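You operate a simulated robot arm through the tools that you are given. There is no shell and no other tool. Be economical: measure what you need, move in short steps, check, and stop when the job is done.

Carry out the task below with a simulated robot arm. There is one attempt and no reset: what you move stays moved.

TASK
Put the blue tub and the bearing with the orange seal in the shallow steel tray.
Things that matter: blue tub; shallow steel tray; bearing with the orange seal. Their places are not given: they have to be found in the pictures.

It is judged by the outcome, as a careful person would: the job done as asked, and still so three seconds after it is handed in. It fails if anything else is knocked over, pushed out of place, dropped, spilled or broken.

THE ROBOT
A 7-joint arm with a two-finger parallel gripper, fixed in place. Base frame: the origin is at the foot of the arm, x ahead of it, y to its left, z up; the work surface is at about z = 0. Lengths are in mm, angles in degrees, forces in N, time in s.
With the tool pointing down near the work surface it reaches from about 240 to 620 mm from the base axis. Its first joint turns from -66.0 to 66.0 degrees. Payload 2.6 kg.
Tool frame: the origin (TCP) lies between the finger pads and is the grasp point; the fingertips stand 30 mm ahead of it; z points along the fingers, y is the line along which they close. The gripper opens to 94 mm. The fingers are 28 mm wide and 10 mm thick; the gripper's body (50 by 96 mm) begins 55 mm behind the TCP.
Orientation is told as [roll, pitch, yaw] about the base's x, y, z axes, in that order, counted from this pose: with the fingers straight down and closing along the base's y, the tool's x points along the base's -x, its y along +y and its z along -z.

THE INTERFACE
- The arm moves only by the tool arm_command. Its argument "moves" is a list of rows, each an object (a shift or turn left out is 0, a gripper value left out holds the last) with "angular": the turn, a rotation vector about the tool's x, y, z in units of 180 degrees (1.0 is 180 degrees), a list of three; "dp": the shift along the tool's x, y, z in units of 400 mm (1.0 is 400 mm), a list of three; "jaw": the closure, from 0 (fully open) to 1 (shut). In form: [{"angular": [rx, ry, rz], "dp": [tx, ty, tz], "jaw": jaw}, ...]. A call has 1 to 20 rows; each row is the pose to reach, as a shift and turn from the pose commanded when the call began, along the tool's axes at that moment. A call with a number of a shift or a turn outside -1 to 1 is refused whole. A row lasts 0.2 s, in which the tool goes at most 50 mm and 8.6 degrees; a call with a longer step from one row to the next is refused whole, and so is a gripper value outside its range. A pose out of reach is approached as far as the arm can. The call stops where the force on the tool passes 40 N (or 10 N more than at its start, if that is more) or the arm is blocked; 0.2 s more then pass. The fingers move at their own pace (about 72 mm/s each) and stop on an object; they squeeze with about 25 N. The grip force told is the motor's: it shows also when the fingers shut on nothing. Time passes only in rows, and 0.2 s behind the last, so rows that repeat a pose let the fingers close. It gives the time, the measured TCP pose, the force on the tool (base axes), the opening and the grip force at its end, in the units of the frame above (readings bear some noise), and new pictures: "pictures" is both (left out), scene, wrist or none.
- Cameras (640 x 400 px; columns grow to the right, rows downward): "scene" is fixed at [14, 424, 551]; the picture's right is [-0.92, -0.40, 0.00], its down [-0.28, 0.64, -0.71] and it looks along [0.28, -0.66, -0.70] (base axes); focal length 364 px, centre (320, 200). "wrist" rides on the gripper at [-37, 0, -58] in the tool frame; the picture's right is [0.00, -1.00, 0.00], its down [0.97, 0.00, -0.24] and it looks along [0.24, 0.00, 0.97] (tool axes); focal length 218 px, centre (320, 200).
- locate(camera, pixels): for up to 12 pixels [column, row] of the newest picture of that camera ("zoom" is the newest enlarged one), the place [x, y, z] in the base frame of the surface seen there, good to about 2 mm. No time passes.
- inspect(camera, box): a new picture of the part [left, top, right, bottom] of that camera's present view, enlarged. No time passes.
- close_job(): hands the job in; it is judged then, once.

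Work in short steps. Measure before you move; look again where a grasp or a placing could have gone wrong, and mend it. You have 60 turns and 120 pictures in all, the two below and enlarged ones among them. Open the gripper and draw the arm clear of the work before you hand the job in, unless the task says otherwise; then end with one line.

The tools are called after ">>>" as a command line: name --argument value ..., lists and objects as JSON in quotes. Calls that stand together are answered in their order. arm_command: Moves the arm, as the interface text tells. Its arguments: {"type":"object","properties":{"moves":{"type":"array"},"pictures":{"type":"string","enum":["both","scene","wrist","none"]}},"required":["moves"]} The other tools are called the same way: locate (camera, pixels) gives the place of the surface under pixels of a picture; inspect (camera, box) takes an enlarged picture of a part of a camera's view; close_job () hands the job in.

At the start:

```text
time: 0.0
position: [350.1, -14.0, 228.8]
orientation: [0.0, 0.0, 0.1]
wrist_force: [-0.7, 0.4, -0.3]
gripper_width: 94.2
finger_force: 0.1
```

scene: 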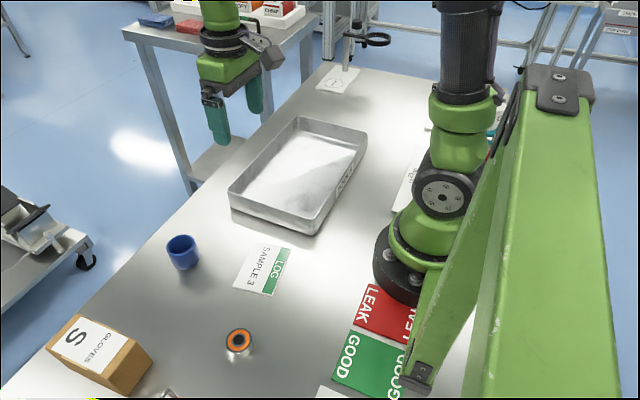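
wrist: 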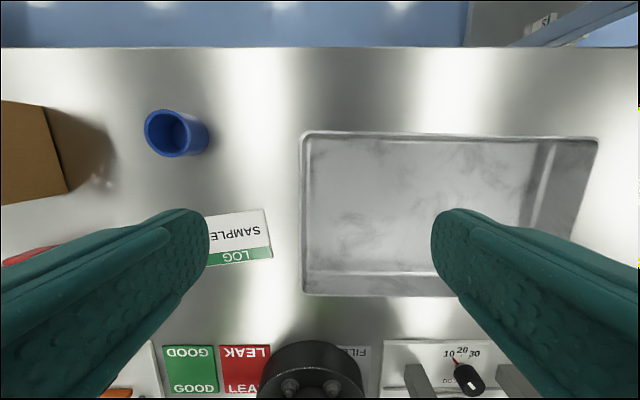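

The scene shows the blue tub at (182,252), the orange-sealed bearing at (239,343) and the tray at (300,175). I'll measure them and look closer.

>>> locate --camera "scene" --pixels '[[168, 242], [198, 240], [183, 237], [182, 254], [185, 270], [239, 331], [239, 341], [252, 341], [226, 341], [240, 360], [300, 175], [295, 118]]'

>>> locate --camera "scene" --pixels '[[230, 188], [367, 134], [311, 228], [270, 200], [320, 205], [340, 150], [300, 138], [265, 280], [150, 360], [100, 390]]'

>>> inspect --camera "scene" --box '[140, 220, 300, 400]'

```text
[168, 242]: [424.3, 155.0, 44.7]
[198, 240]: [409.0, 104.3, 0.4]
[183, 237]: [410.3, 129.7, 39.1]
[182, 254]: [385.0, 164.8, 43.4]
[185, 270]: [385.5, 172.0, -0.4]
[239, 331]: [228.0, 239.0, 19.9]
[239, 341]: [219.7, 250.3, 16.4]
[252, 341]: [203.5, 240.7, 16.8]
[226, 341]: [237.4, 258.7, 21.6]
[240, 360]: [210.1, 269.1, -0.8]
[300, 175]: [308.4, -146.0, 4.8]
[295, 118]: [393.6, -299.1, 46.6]
```

```text
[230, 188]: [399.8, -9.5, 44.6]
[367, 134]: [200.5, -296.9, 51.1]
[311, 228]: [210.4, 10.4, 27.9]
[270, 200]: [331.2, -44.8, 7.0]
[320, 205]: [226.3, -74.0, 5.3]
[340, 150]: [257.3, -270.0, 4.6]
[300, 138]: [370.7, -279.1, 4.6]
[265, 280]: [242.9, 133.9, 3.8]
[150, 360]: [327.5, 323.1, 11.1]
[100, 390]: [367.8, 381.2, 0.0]
```

```text
2.22 times, centred on (220, 310) of scene
```

zoom: 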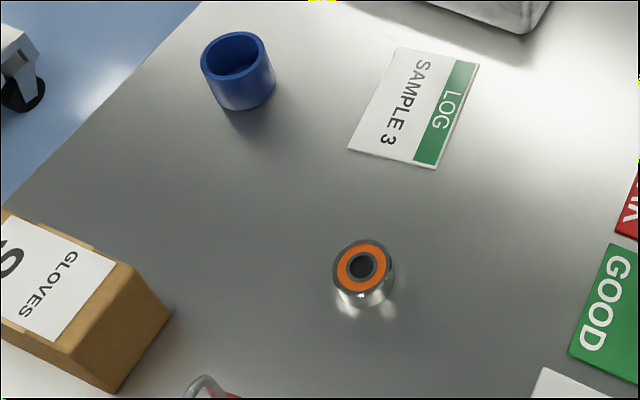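

>>> locate --camera "zoom" --pixels '[[204, 66], [270, 62], [233, 35], [240, 78], [238, 62], [363, 242], [363, 290], [337, 268], [390, 264], [362, 266], [364, 300], [205, 382]]'

>>> inspect --camera "wrist" --box '[120, 80, 240, 180]'

```text
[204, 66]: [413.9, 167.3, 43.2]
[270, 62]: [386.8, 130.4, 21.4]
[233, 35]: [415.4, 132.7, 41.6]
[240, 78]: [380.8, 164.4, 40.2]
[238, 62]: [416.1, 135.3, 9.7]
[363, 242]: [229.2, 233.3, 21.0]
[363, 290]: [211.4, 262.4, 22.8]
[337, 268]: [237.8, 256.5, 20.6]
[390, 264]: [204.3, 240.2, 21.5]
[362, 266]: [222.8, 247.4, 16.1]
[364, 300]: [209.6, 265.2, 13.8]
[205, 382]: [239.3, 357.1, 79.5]
```

```text
4.00 times, centred on (180, 130) of wrist
```

zoom: 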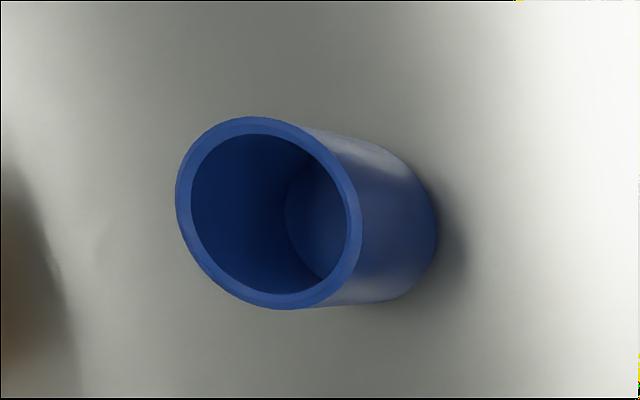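

The tub is about 48 mm across and 44 high, centred near (399,149), and empty. The bearing is near (220,248), 36 mm across and 21 high. I'll go above the tub.

>>> arm_command --moves '[{"dp": [-0.03, 0.1, 0], "jaw": 0}, {"dp": [-0.06, 0.2, 0]}, {"dp": [-0.09, 0.3, 0]}, {"dp": [-0.1225, 0.4075, 0]}, {"dp": [-0.1225, 0.4075, 0.1]}, {"dp": [-0.1225, 0.4075, 0.2]}, {"dp": [-0.1225, 0.4075, 0.25]}, {"dp": [-0.1225, 0.4075, 0.25]}]'

```text
time: 1.8
position: [399.8, 149.0, 127.5]
orientation: [0.0, 0.0, -0.1]
wrist_force: [-0.5, -0.5, 0.8]
gripper_width: 93.8
finger_force: 0.1
```

scene: 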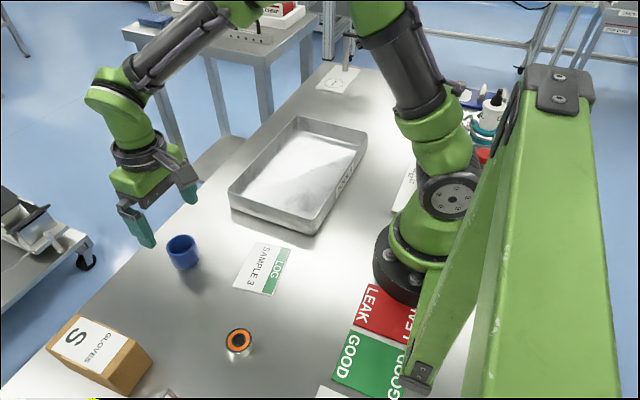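
wrist: 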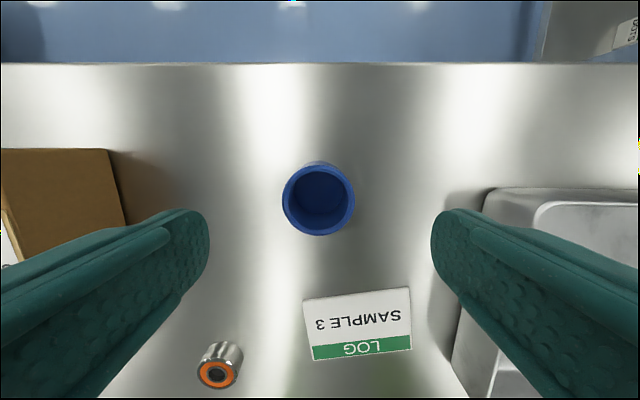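

The tub is centred between the fingers in the wrist view (318,200); I check its rim and the box's edges before going down.

>>> locate --camera "wrist" --pixels '[[285, 200], [352, 200], [318, 169], [318, 232], [318, 163], [110, 160], [122, 220], [200, 366], [234, 370], [217, 387]]'

```text
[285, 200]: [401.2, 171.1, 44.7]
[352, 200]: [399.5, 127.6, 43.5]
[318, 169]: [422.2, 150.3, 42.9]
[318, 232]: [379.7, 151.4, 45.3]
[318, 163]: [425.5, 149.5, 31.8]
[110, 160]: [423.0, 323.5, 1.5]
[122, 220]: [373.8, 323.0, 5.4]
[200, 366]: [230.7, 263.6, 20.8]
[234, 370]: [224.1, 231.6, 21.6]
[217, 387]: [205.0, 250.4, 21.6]
```

Tub centre is (401,150). I descend to z≈42 and close.

>>> arm_command --moves '[{"dp": [-0.002, 0.002, 0.08], "jaw": 0}, {"dp": [-0.002, 0.002, 0.15]}, {"dp": [-0.002, 0.002, 0.2125]}, {"dp": [-0.002, 0.002, 0.2125]}, {"dp": [-0.002, 0.002, 0.2125], "jaw": 1}, {"dp": [-0.002, 0.002, 0.2125]}, {"dp": [-0.002, 0.002, 0.2125]}, {"dp": [-0.002, 0.002, 0.2125]}]'

```text
time: 3.6
position: [400.5, 147.3, 44.5]
orientation: [0.0, -0.1, 0.0]
wrist_force: [-0.1, -0.5, 0.4]
gripper_width: 47.5
finger_force: 24.9
```

scene: 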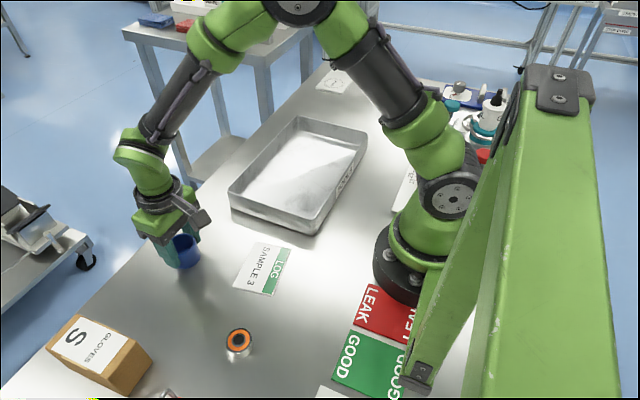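
wrist: 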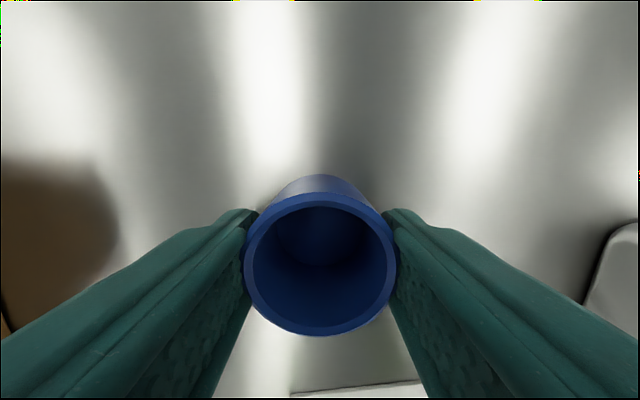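

The tub is held (47.5 mm). I lift 110 mm and carry it over the far part of the tray at about (310,-200).

>>> arm_command --moves '[{"dp": [0, 0, -0.08], "jaw": 1}, {"dp": [0, 0, -0.18]}, {"dp": [0, 0, -0.275]}, {"dp": [0.028, -0.108, -0.275]}, {"dp": [0.056, -0.217, -0.275]}, {"dp": [0.084, -0.325, -0.275]}, {"dp": [0.112, -0.434, -0.275]}, {"dp": [0.14, -0.542, -0.275]}, {"dp": [0.168, -0.65, -0.275]}, {"dp": [0.196, -0.759, -0.275]}, {"dp": [0.225, -0.8675, -0.275]}, {"dp": [0.225, -0.8675, -0.275]}]'

```text
time: 6.2
position: [310.3, -198.2, 155.7]
orientation: [0.0, 0.0, 0.0]
wrist_force: [0.1, 0.7, -0.6]
gripper_width: 47.5
finger_force: 25.0
```

scene: 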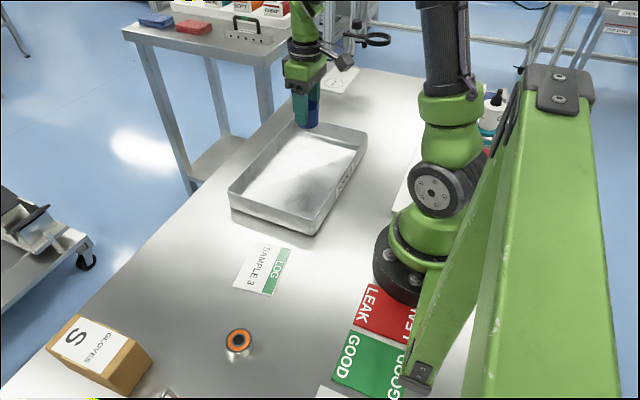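
wrist: 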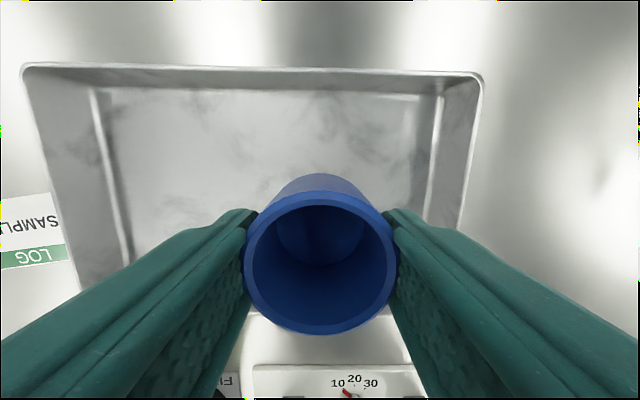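

I check the tray's walls relative to the tub before lowering.

>>> locate --camera "wrist" --pixels '[[438, 130], [478, 90], [95, 120], [30, 80], [250, 70], [250, 95], [425, 190], [250, 130], [90, 285], [425, 310]]'

```text
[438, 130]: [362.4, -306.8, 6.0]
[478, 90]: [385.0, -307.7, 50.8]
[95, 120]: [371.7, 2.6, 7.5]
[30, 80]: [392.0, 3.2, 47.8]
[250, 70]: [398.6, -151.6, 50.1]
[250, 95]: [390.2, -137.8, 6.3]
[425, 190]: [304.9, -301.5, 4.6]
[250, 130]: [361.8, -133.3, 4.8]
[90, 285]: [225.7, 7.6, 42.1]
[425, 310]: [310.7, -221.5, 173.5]
```

Inside of the tray spans about x 212–388, y −300–0, floor z≈5, so the spot is clear. I lower to z≈50 and release.

>>> arm_command --moves '[{"dp": [0, 0, 0.1], "jaw": 1}, {"dp": [0, 0, 0.18]}, {"dp": [0, 0, 0.24]}, {"dp": [0, 0, 0.262]}, {"dp": [0, 0, 0.264]}, {"dp": [0, 0, 0.264]}]'

```text
time: 7.6
position: [309.8, -197.4, 48.3]
orientation: [0.0, 0.1, 0.0]
wrist_force: [-0.4, 0.4, 0.2]
gripper_width: 47.6
finger_force: 25.1
```

scene: 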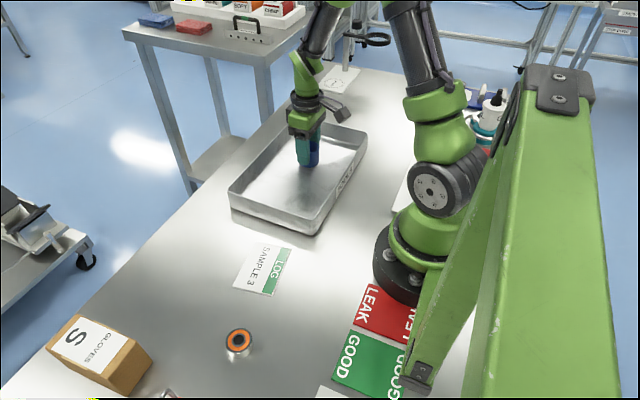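
wrist: 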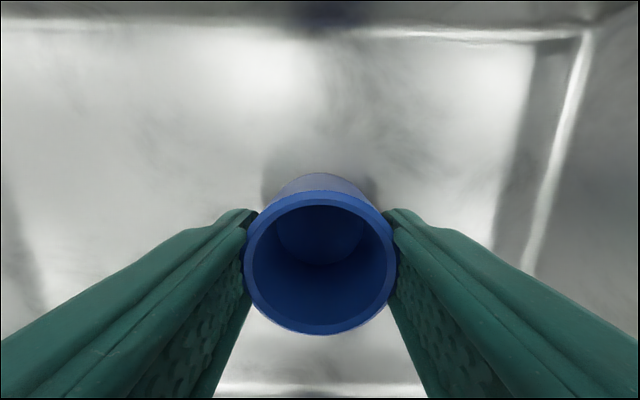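

No contact force yet; I lower a few more millimetres to feel the floor.

>>> arm_command --moves '[{"dp": [0, 0, 0.003], "jaw": 1}, {"dp": [0, 0, 0.005]}, {"dp": [0, 0, 0.005]}]' --pictures "none"

```text
time: 8.4
position: [311.0, -197.9, 47.3]
orientation: [-0.2, -0.1, 0.0]
wrist_force: [-0.2, -1.7, 13.8]
gripper_width: 47.1
finger_force: 24.8
```

The 13.8 N upward force shows the tub is on the floor. I release and rise.

>>> arm_command --moves '[{"dp": [0, 0, -0.003], "jaw": 1}, {"dp": [0, 0, -0.003], "jaw": 0.3}, {"dp": [0, 0, -0.003]}, {"dp": [0, 0, -0.003]}, {"dp": [0, 0, -0.1]}, {"dp": [0, 0, -0.2]}, {"dp": [0, 0, -0.3], "jaw": 0.3}, {"dp": [0, 0, -0.3], "jaw": 0.3}]'

```text
time: 10.2
position: [309.7, -198.1, 168.1]
orientation: [0.0, 0.0, 0.0]
wrist_force: [0.1, -0.3, 0.3]
gripper_width: 65.7
finger_force: 0.0
```

scene: 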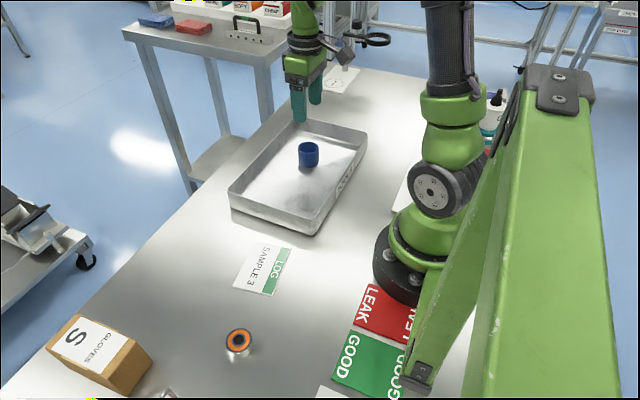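
wrist: 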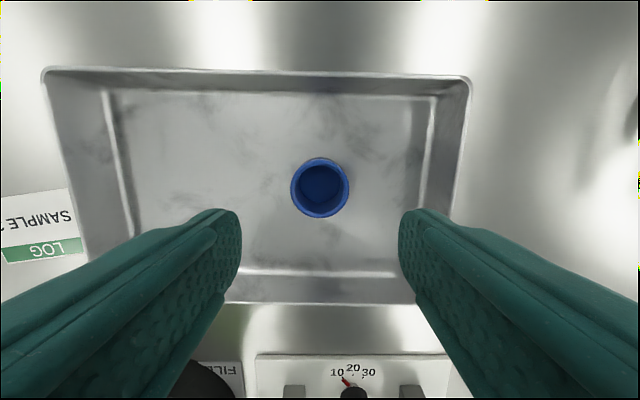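

The tub stands upright in the tray. I now go toward the bearing, first to (310,150).

>>> arm_command --moves '[{"dp": [0, 0.11, 0], "jaw": 0}, {"dp": [0, 0.22, 0]}, {"dp": [0, 0.33, 0]}, {"dp": [0, 0.44, 0]}, {"dp": [0, 0.55, 0]}, {"dp": [0, 0.66, 0]}, {"dp": [0, 0.77, 0]}, {"dp": [0, 0.87, 0]}, {"dp": [0.05, 0.96, 0]}, {"dp": [0.1, 1.0, 0]}, {"dp": [0.1, 1.0, 0]}]' --pictures "none"

>>> arm_command --moves '[{"dp": [0.06, 0.06, 0], "jaw": 0}, {"dp": [0.122, 0.113, 0]}, {"dp": [0.122, 0.113, 0.08]}, {"dp": [0.122, 0.113, 0.08]}]'

```text
time: 12.6
position: [268.3, 203.5, 168.1]
orientation: [0.1, 0.0, -0.1]
wrist_force: [0.3, 0.2, 0.6]
gripper_width: 94.0
finger_force: 0.1
```

```text
time: 13.6
position: [219.4, 249.5, 135.2]
orientation: [-0.1, 0.0, 0.0]
wrist_force: [-0.1, -0.3, 0.1]
gripper_width: 94.0
finger_force: 0.1
```

scene: 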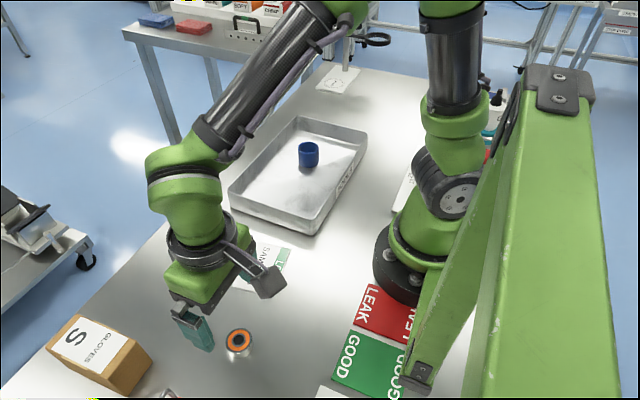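
wrist: 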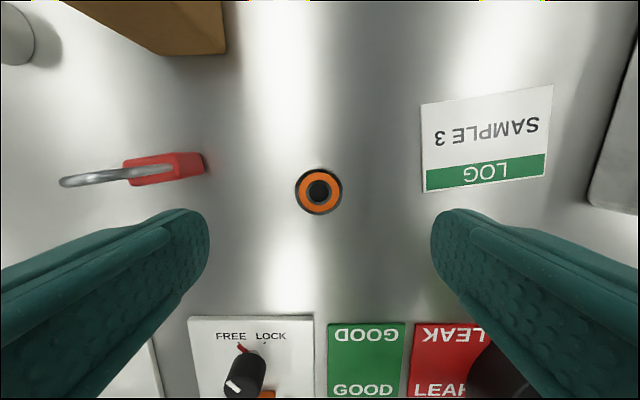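

The bearing is centred at (319,191); a padlock stands at left (165,168). I measure both, and the knob in front.

>>> locate --camera "wrist" --pixels '[[296, 191], [341, 191], [319, 169], [319, 213], [204, 163], [127, 162], [64, 182], [130, 185], [240, 355], [207, 175], [204, 45], [237, 380]]'

```text
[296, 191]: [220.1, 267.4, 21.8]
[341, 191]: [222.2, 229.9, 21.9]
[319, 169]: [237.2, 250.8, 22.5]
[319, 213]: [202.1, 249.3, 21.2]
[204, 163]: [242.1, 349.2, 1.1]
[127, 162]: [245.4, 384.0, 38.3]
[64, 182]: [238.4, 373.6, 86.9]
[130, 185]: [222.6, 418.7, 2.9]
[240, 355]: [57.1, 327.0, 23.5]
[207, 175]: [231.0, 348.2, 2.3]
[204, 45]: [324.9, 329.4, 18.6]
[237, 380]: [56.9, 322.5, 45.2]
```

The bearing is at (220,249) and the padlock starts at y≈348, clear of the fingers. I descend to z≈34 and close.

>>> arm_command --moves '[{"dp": [0, 0, 0.1], "jaw": 0.15}, {"dp": [0, 0, 0.18]}, {"dp": [0, 0, 0.23]}, {"dp": [0, 0, 0.25]}, {"dp": [0, 0, 0.25]}, {"dp": [0, 0, 0.25], "jaw": 1}, {"dp": [0, 0, 0.25]}, {"dp": [0, 0, 0.25]}, {"dp": [0, 0, 0.25]}, {"dp": [0, 0, 0.25]}]'

```text
time: 15.8
position: [220.2, 247.5, 33.9]
orientation: [-0.1, 0.0, 0.0]
wrist_force: [-0.8, -1.0, 0.6]
gripper_width: 38.5
finger_force: 25.3
```

scene: 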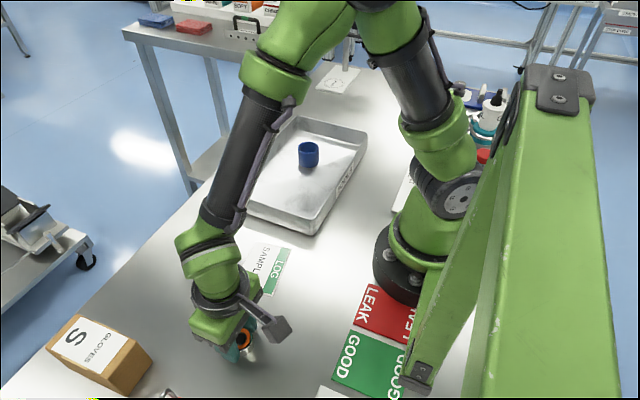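
wrist: 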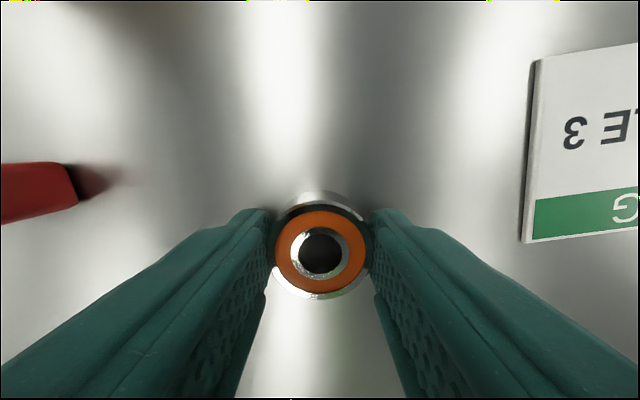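

The bearing is held (38.5 mm). I lift 110 mm and carry it to about (310,-75).

>>> arm_command --moves '[{"dp": [0, 0, -0.05], "jaw": 1}, {"dp": [0, 0, -0.14]}, {"dp": [0, 0, -0.22]}, {"dp": [0, 0, -0.275]}, {"dp": [-0.075, -0.06, -0.275]}, {"dp": [-0.15, -0.12, -0.275]}, {"dp": [-0.225, -0.18, -0.275]}, {"dp": [-0.225, -0.28, -0.275]}, {"dp": [-0.225, -0.39, -0.275]}, {"dp": [-0.225, -0.5, -0.275]}, {"dp": [-0.225, -0.61, -0.275]}, {"dp": [-0.225, -0.72, -0.275]}, {"dp": [-0.225, -0.8075, -0.275]}, {"dp": [-0.225, -0.8075, -0.275]}]'

```text
time: 18.8
position: [310.3, -74.2, 144.5]
orientation: [0.0, 0.0, 0.1]
wrist_force: [1.0, -0.1, -1.6]
gripper_width: 38.8
finger_force: 24.9
```

scene: 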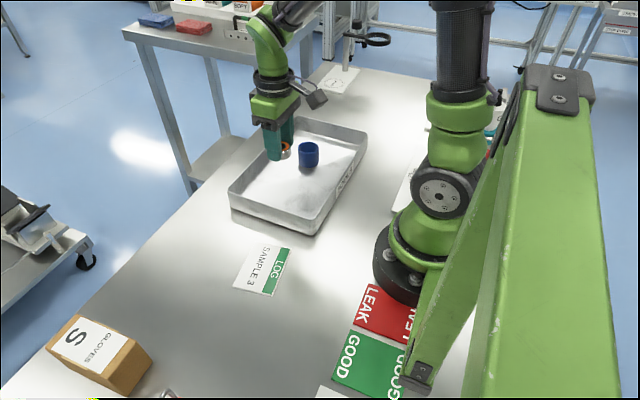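
wrist: 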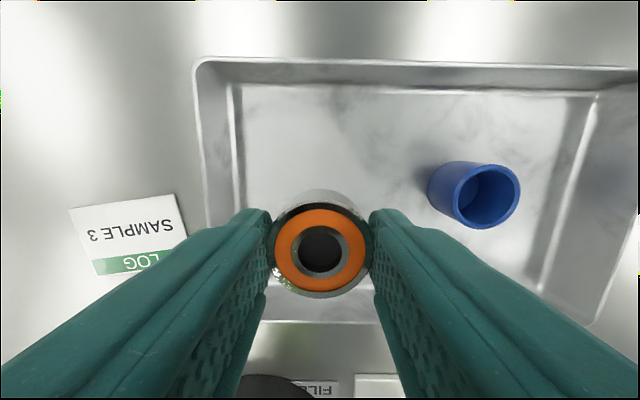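

It sits clear of the walls and the tub. I lower to just above the floor, then feel for it.

>>> arm_command --moves '[{"dp": [0, 0, 0.1], "jaw": 1}, {"dp": [0, 0, 0.18]}, {"dp": [0, 0, 0.24]}, {"dp": [0, 0, 0.26]}, {"dp": [0, 0, 0.264]}, {"dp": [0, 0, 0.267]}, {"dp": [0, 0, 0.267]}]'

```text
time: 20.4
position: [312.1, -73.9, 37.7]
orientation: [0.2, 0.0, 0.0]
wrist_force: [-0.7, 0.0, -0.6]
gripper_width: 38.9
finger_force: 25.1
```

scene: 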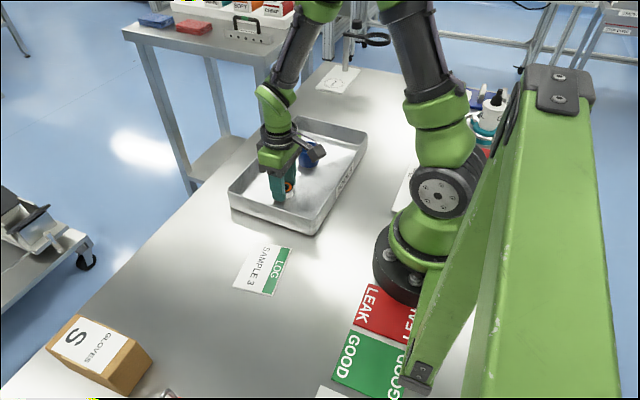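
wrist: 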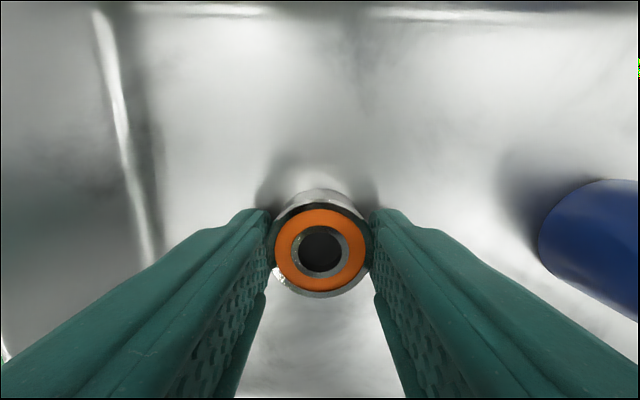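

Still no contact; I lower another 2 mm.

>>> arm_command --moves '[{"dp": [0, 0, 0.003], "jaw": 1}, {"dp": [0, 0, 0.005]}, {"dp": [0, 0, 0.005]}]' --pictures "none"

```text
time: 21.2
position: [310.3, -74.6, 35.9]
orientation: [-0.1, -0.1, 0.1]
wrist_force: [0.2, 1.0, 9.2]
gripper_width: 38.7
finger_force: 25.3
```

9 N of contact: the bearing is down. I release and rise well clear.

>>> arm_command --moves '[{"dp": [0, 0, -0.001], "jaw": 0.35}, {"dp": [0, 0, -0.001]}, {"dp": [0, 0, -0.001]}, {"dp": [0, 0, -0.1]}, {"dp": [0, 0, -0.2]}, {"dp": [0, 0, -0.3]}, {"dp": [0, 0, -0.4]}, {"dp": [0, 0.1, -0.48]}, {"dp": [0, 0.2, -0.48]}, {"dp": [0, 0.2, -0.48], "jaw": 0}, {"dp": [0, 0.2, -0.48]}, {"dp": [0, 0.2, -0.48]}]'

>>> inspect --camera "scene" --box '[220, 100, 380, 250]'

```text
refused: row 8 steps farther than a row can; nothing moved
```

```text
2.67 times, centred on (300, 175) of scene
```

zoom: 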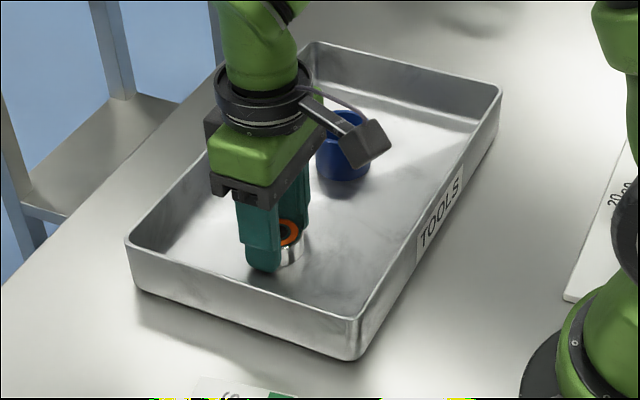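

The call was refused because one step was too long; I repeat it with shorter steps.

>>> arm_command --moves '[{"dp": [0, 0, -0.001], "jaw": 0.35}, {"dp": [0, 0, -0.001]}, {"dp": [0, 0, -0.001]}, {"dp": [0, 0, -0.1]}, {"dp": [0, 0, -0.2]}, {"dp": [0, 0, -0.3]}, {"dp": [0, 0, -0.4]}, {"dp": [0, 0, -0.48]}, {"dp": [0, 0.1, -0.48]}, {"dp": [0, 0.2, -0.48]}, {"dp": [0, 0.2, -0.48], "jaw": 0}, {"dp": [0, 0.2, -0.48]}]'

>>> inspect --camera "scene" --box '[220, 100, 380, 250]'

```text
time: 23.8
position: [311.8, 4.5, 225.7]
orientation: [-0.1, -0.1, 0.0]
wrist_force: [0.3, 0.4, 0.9]
gripper_width: 94.0
finger_force: 0.0
```

scene: 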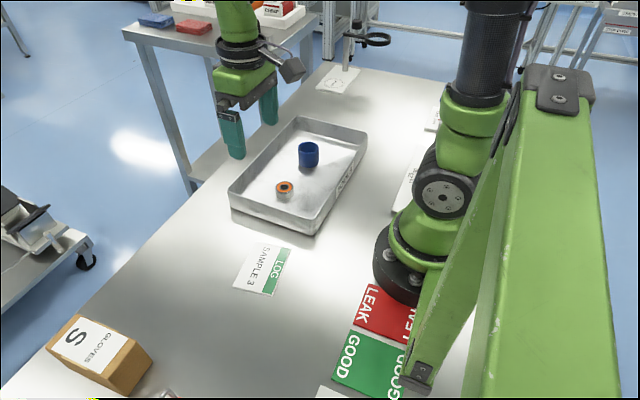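
wrist: 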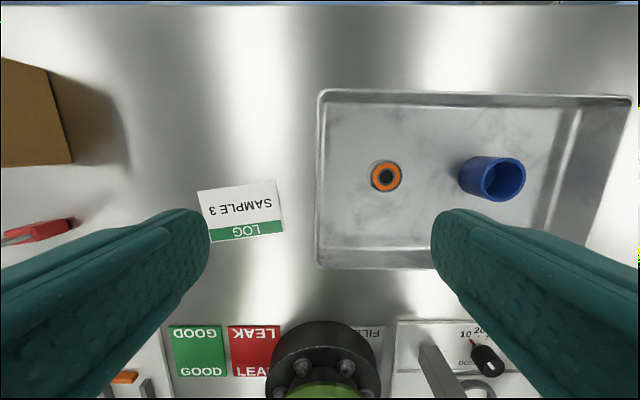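

```text
2.67 times, centred on (300, 175) of scene
```

zoom: 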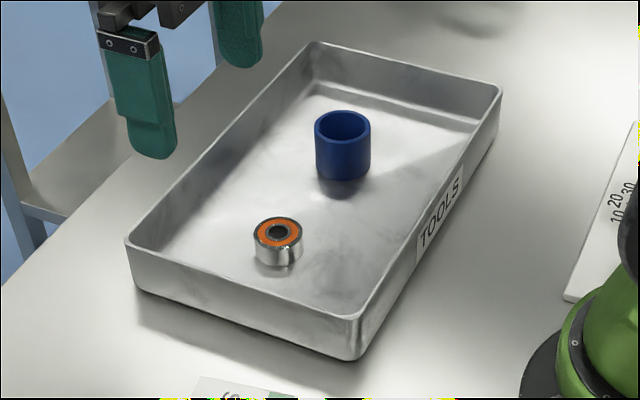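

Both items rest flat in the tray, the gripper is open and clear, and nothing else has moved. I hand the job in.

>>> close_job

```text
The job is handed in.
```

The blue tub and the bearing with the orange seal are both standing in the shallow steel tray, and nothing else was moved.
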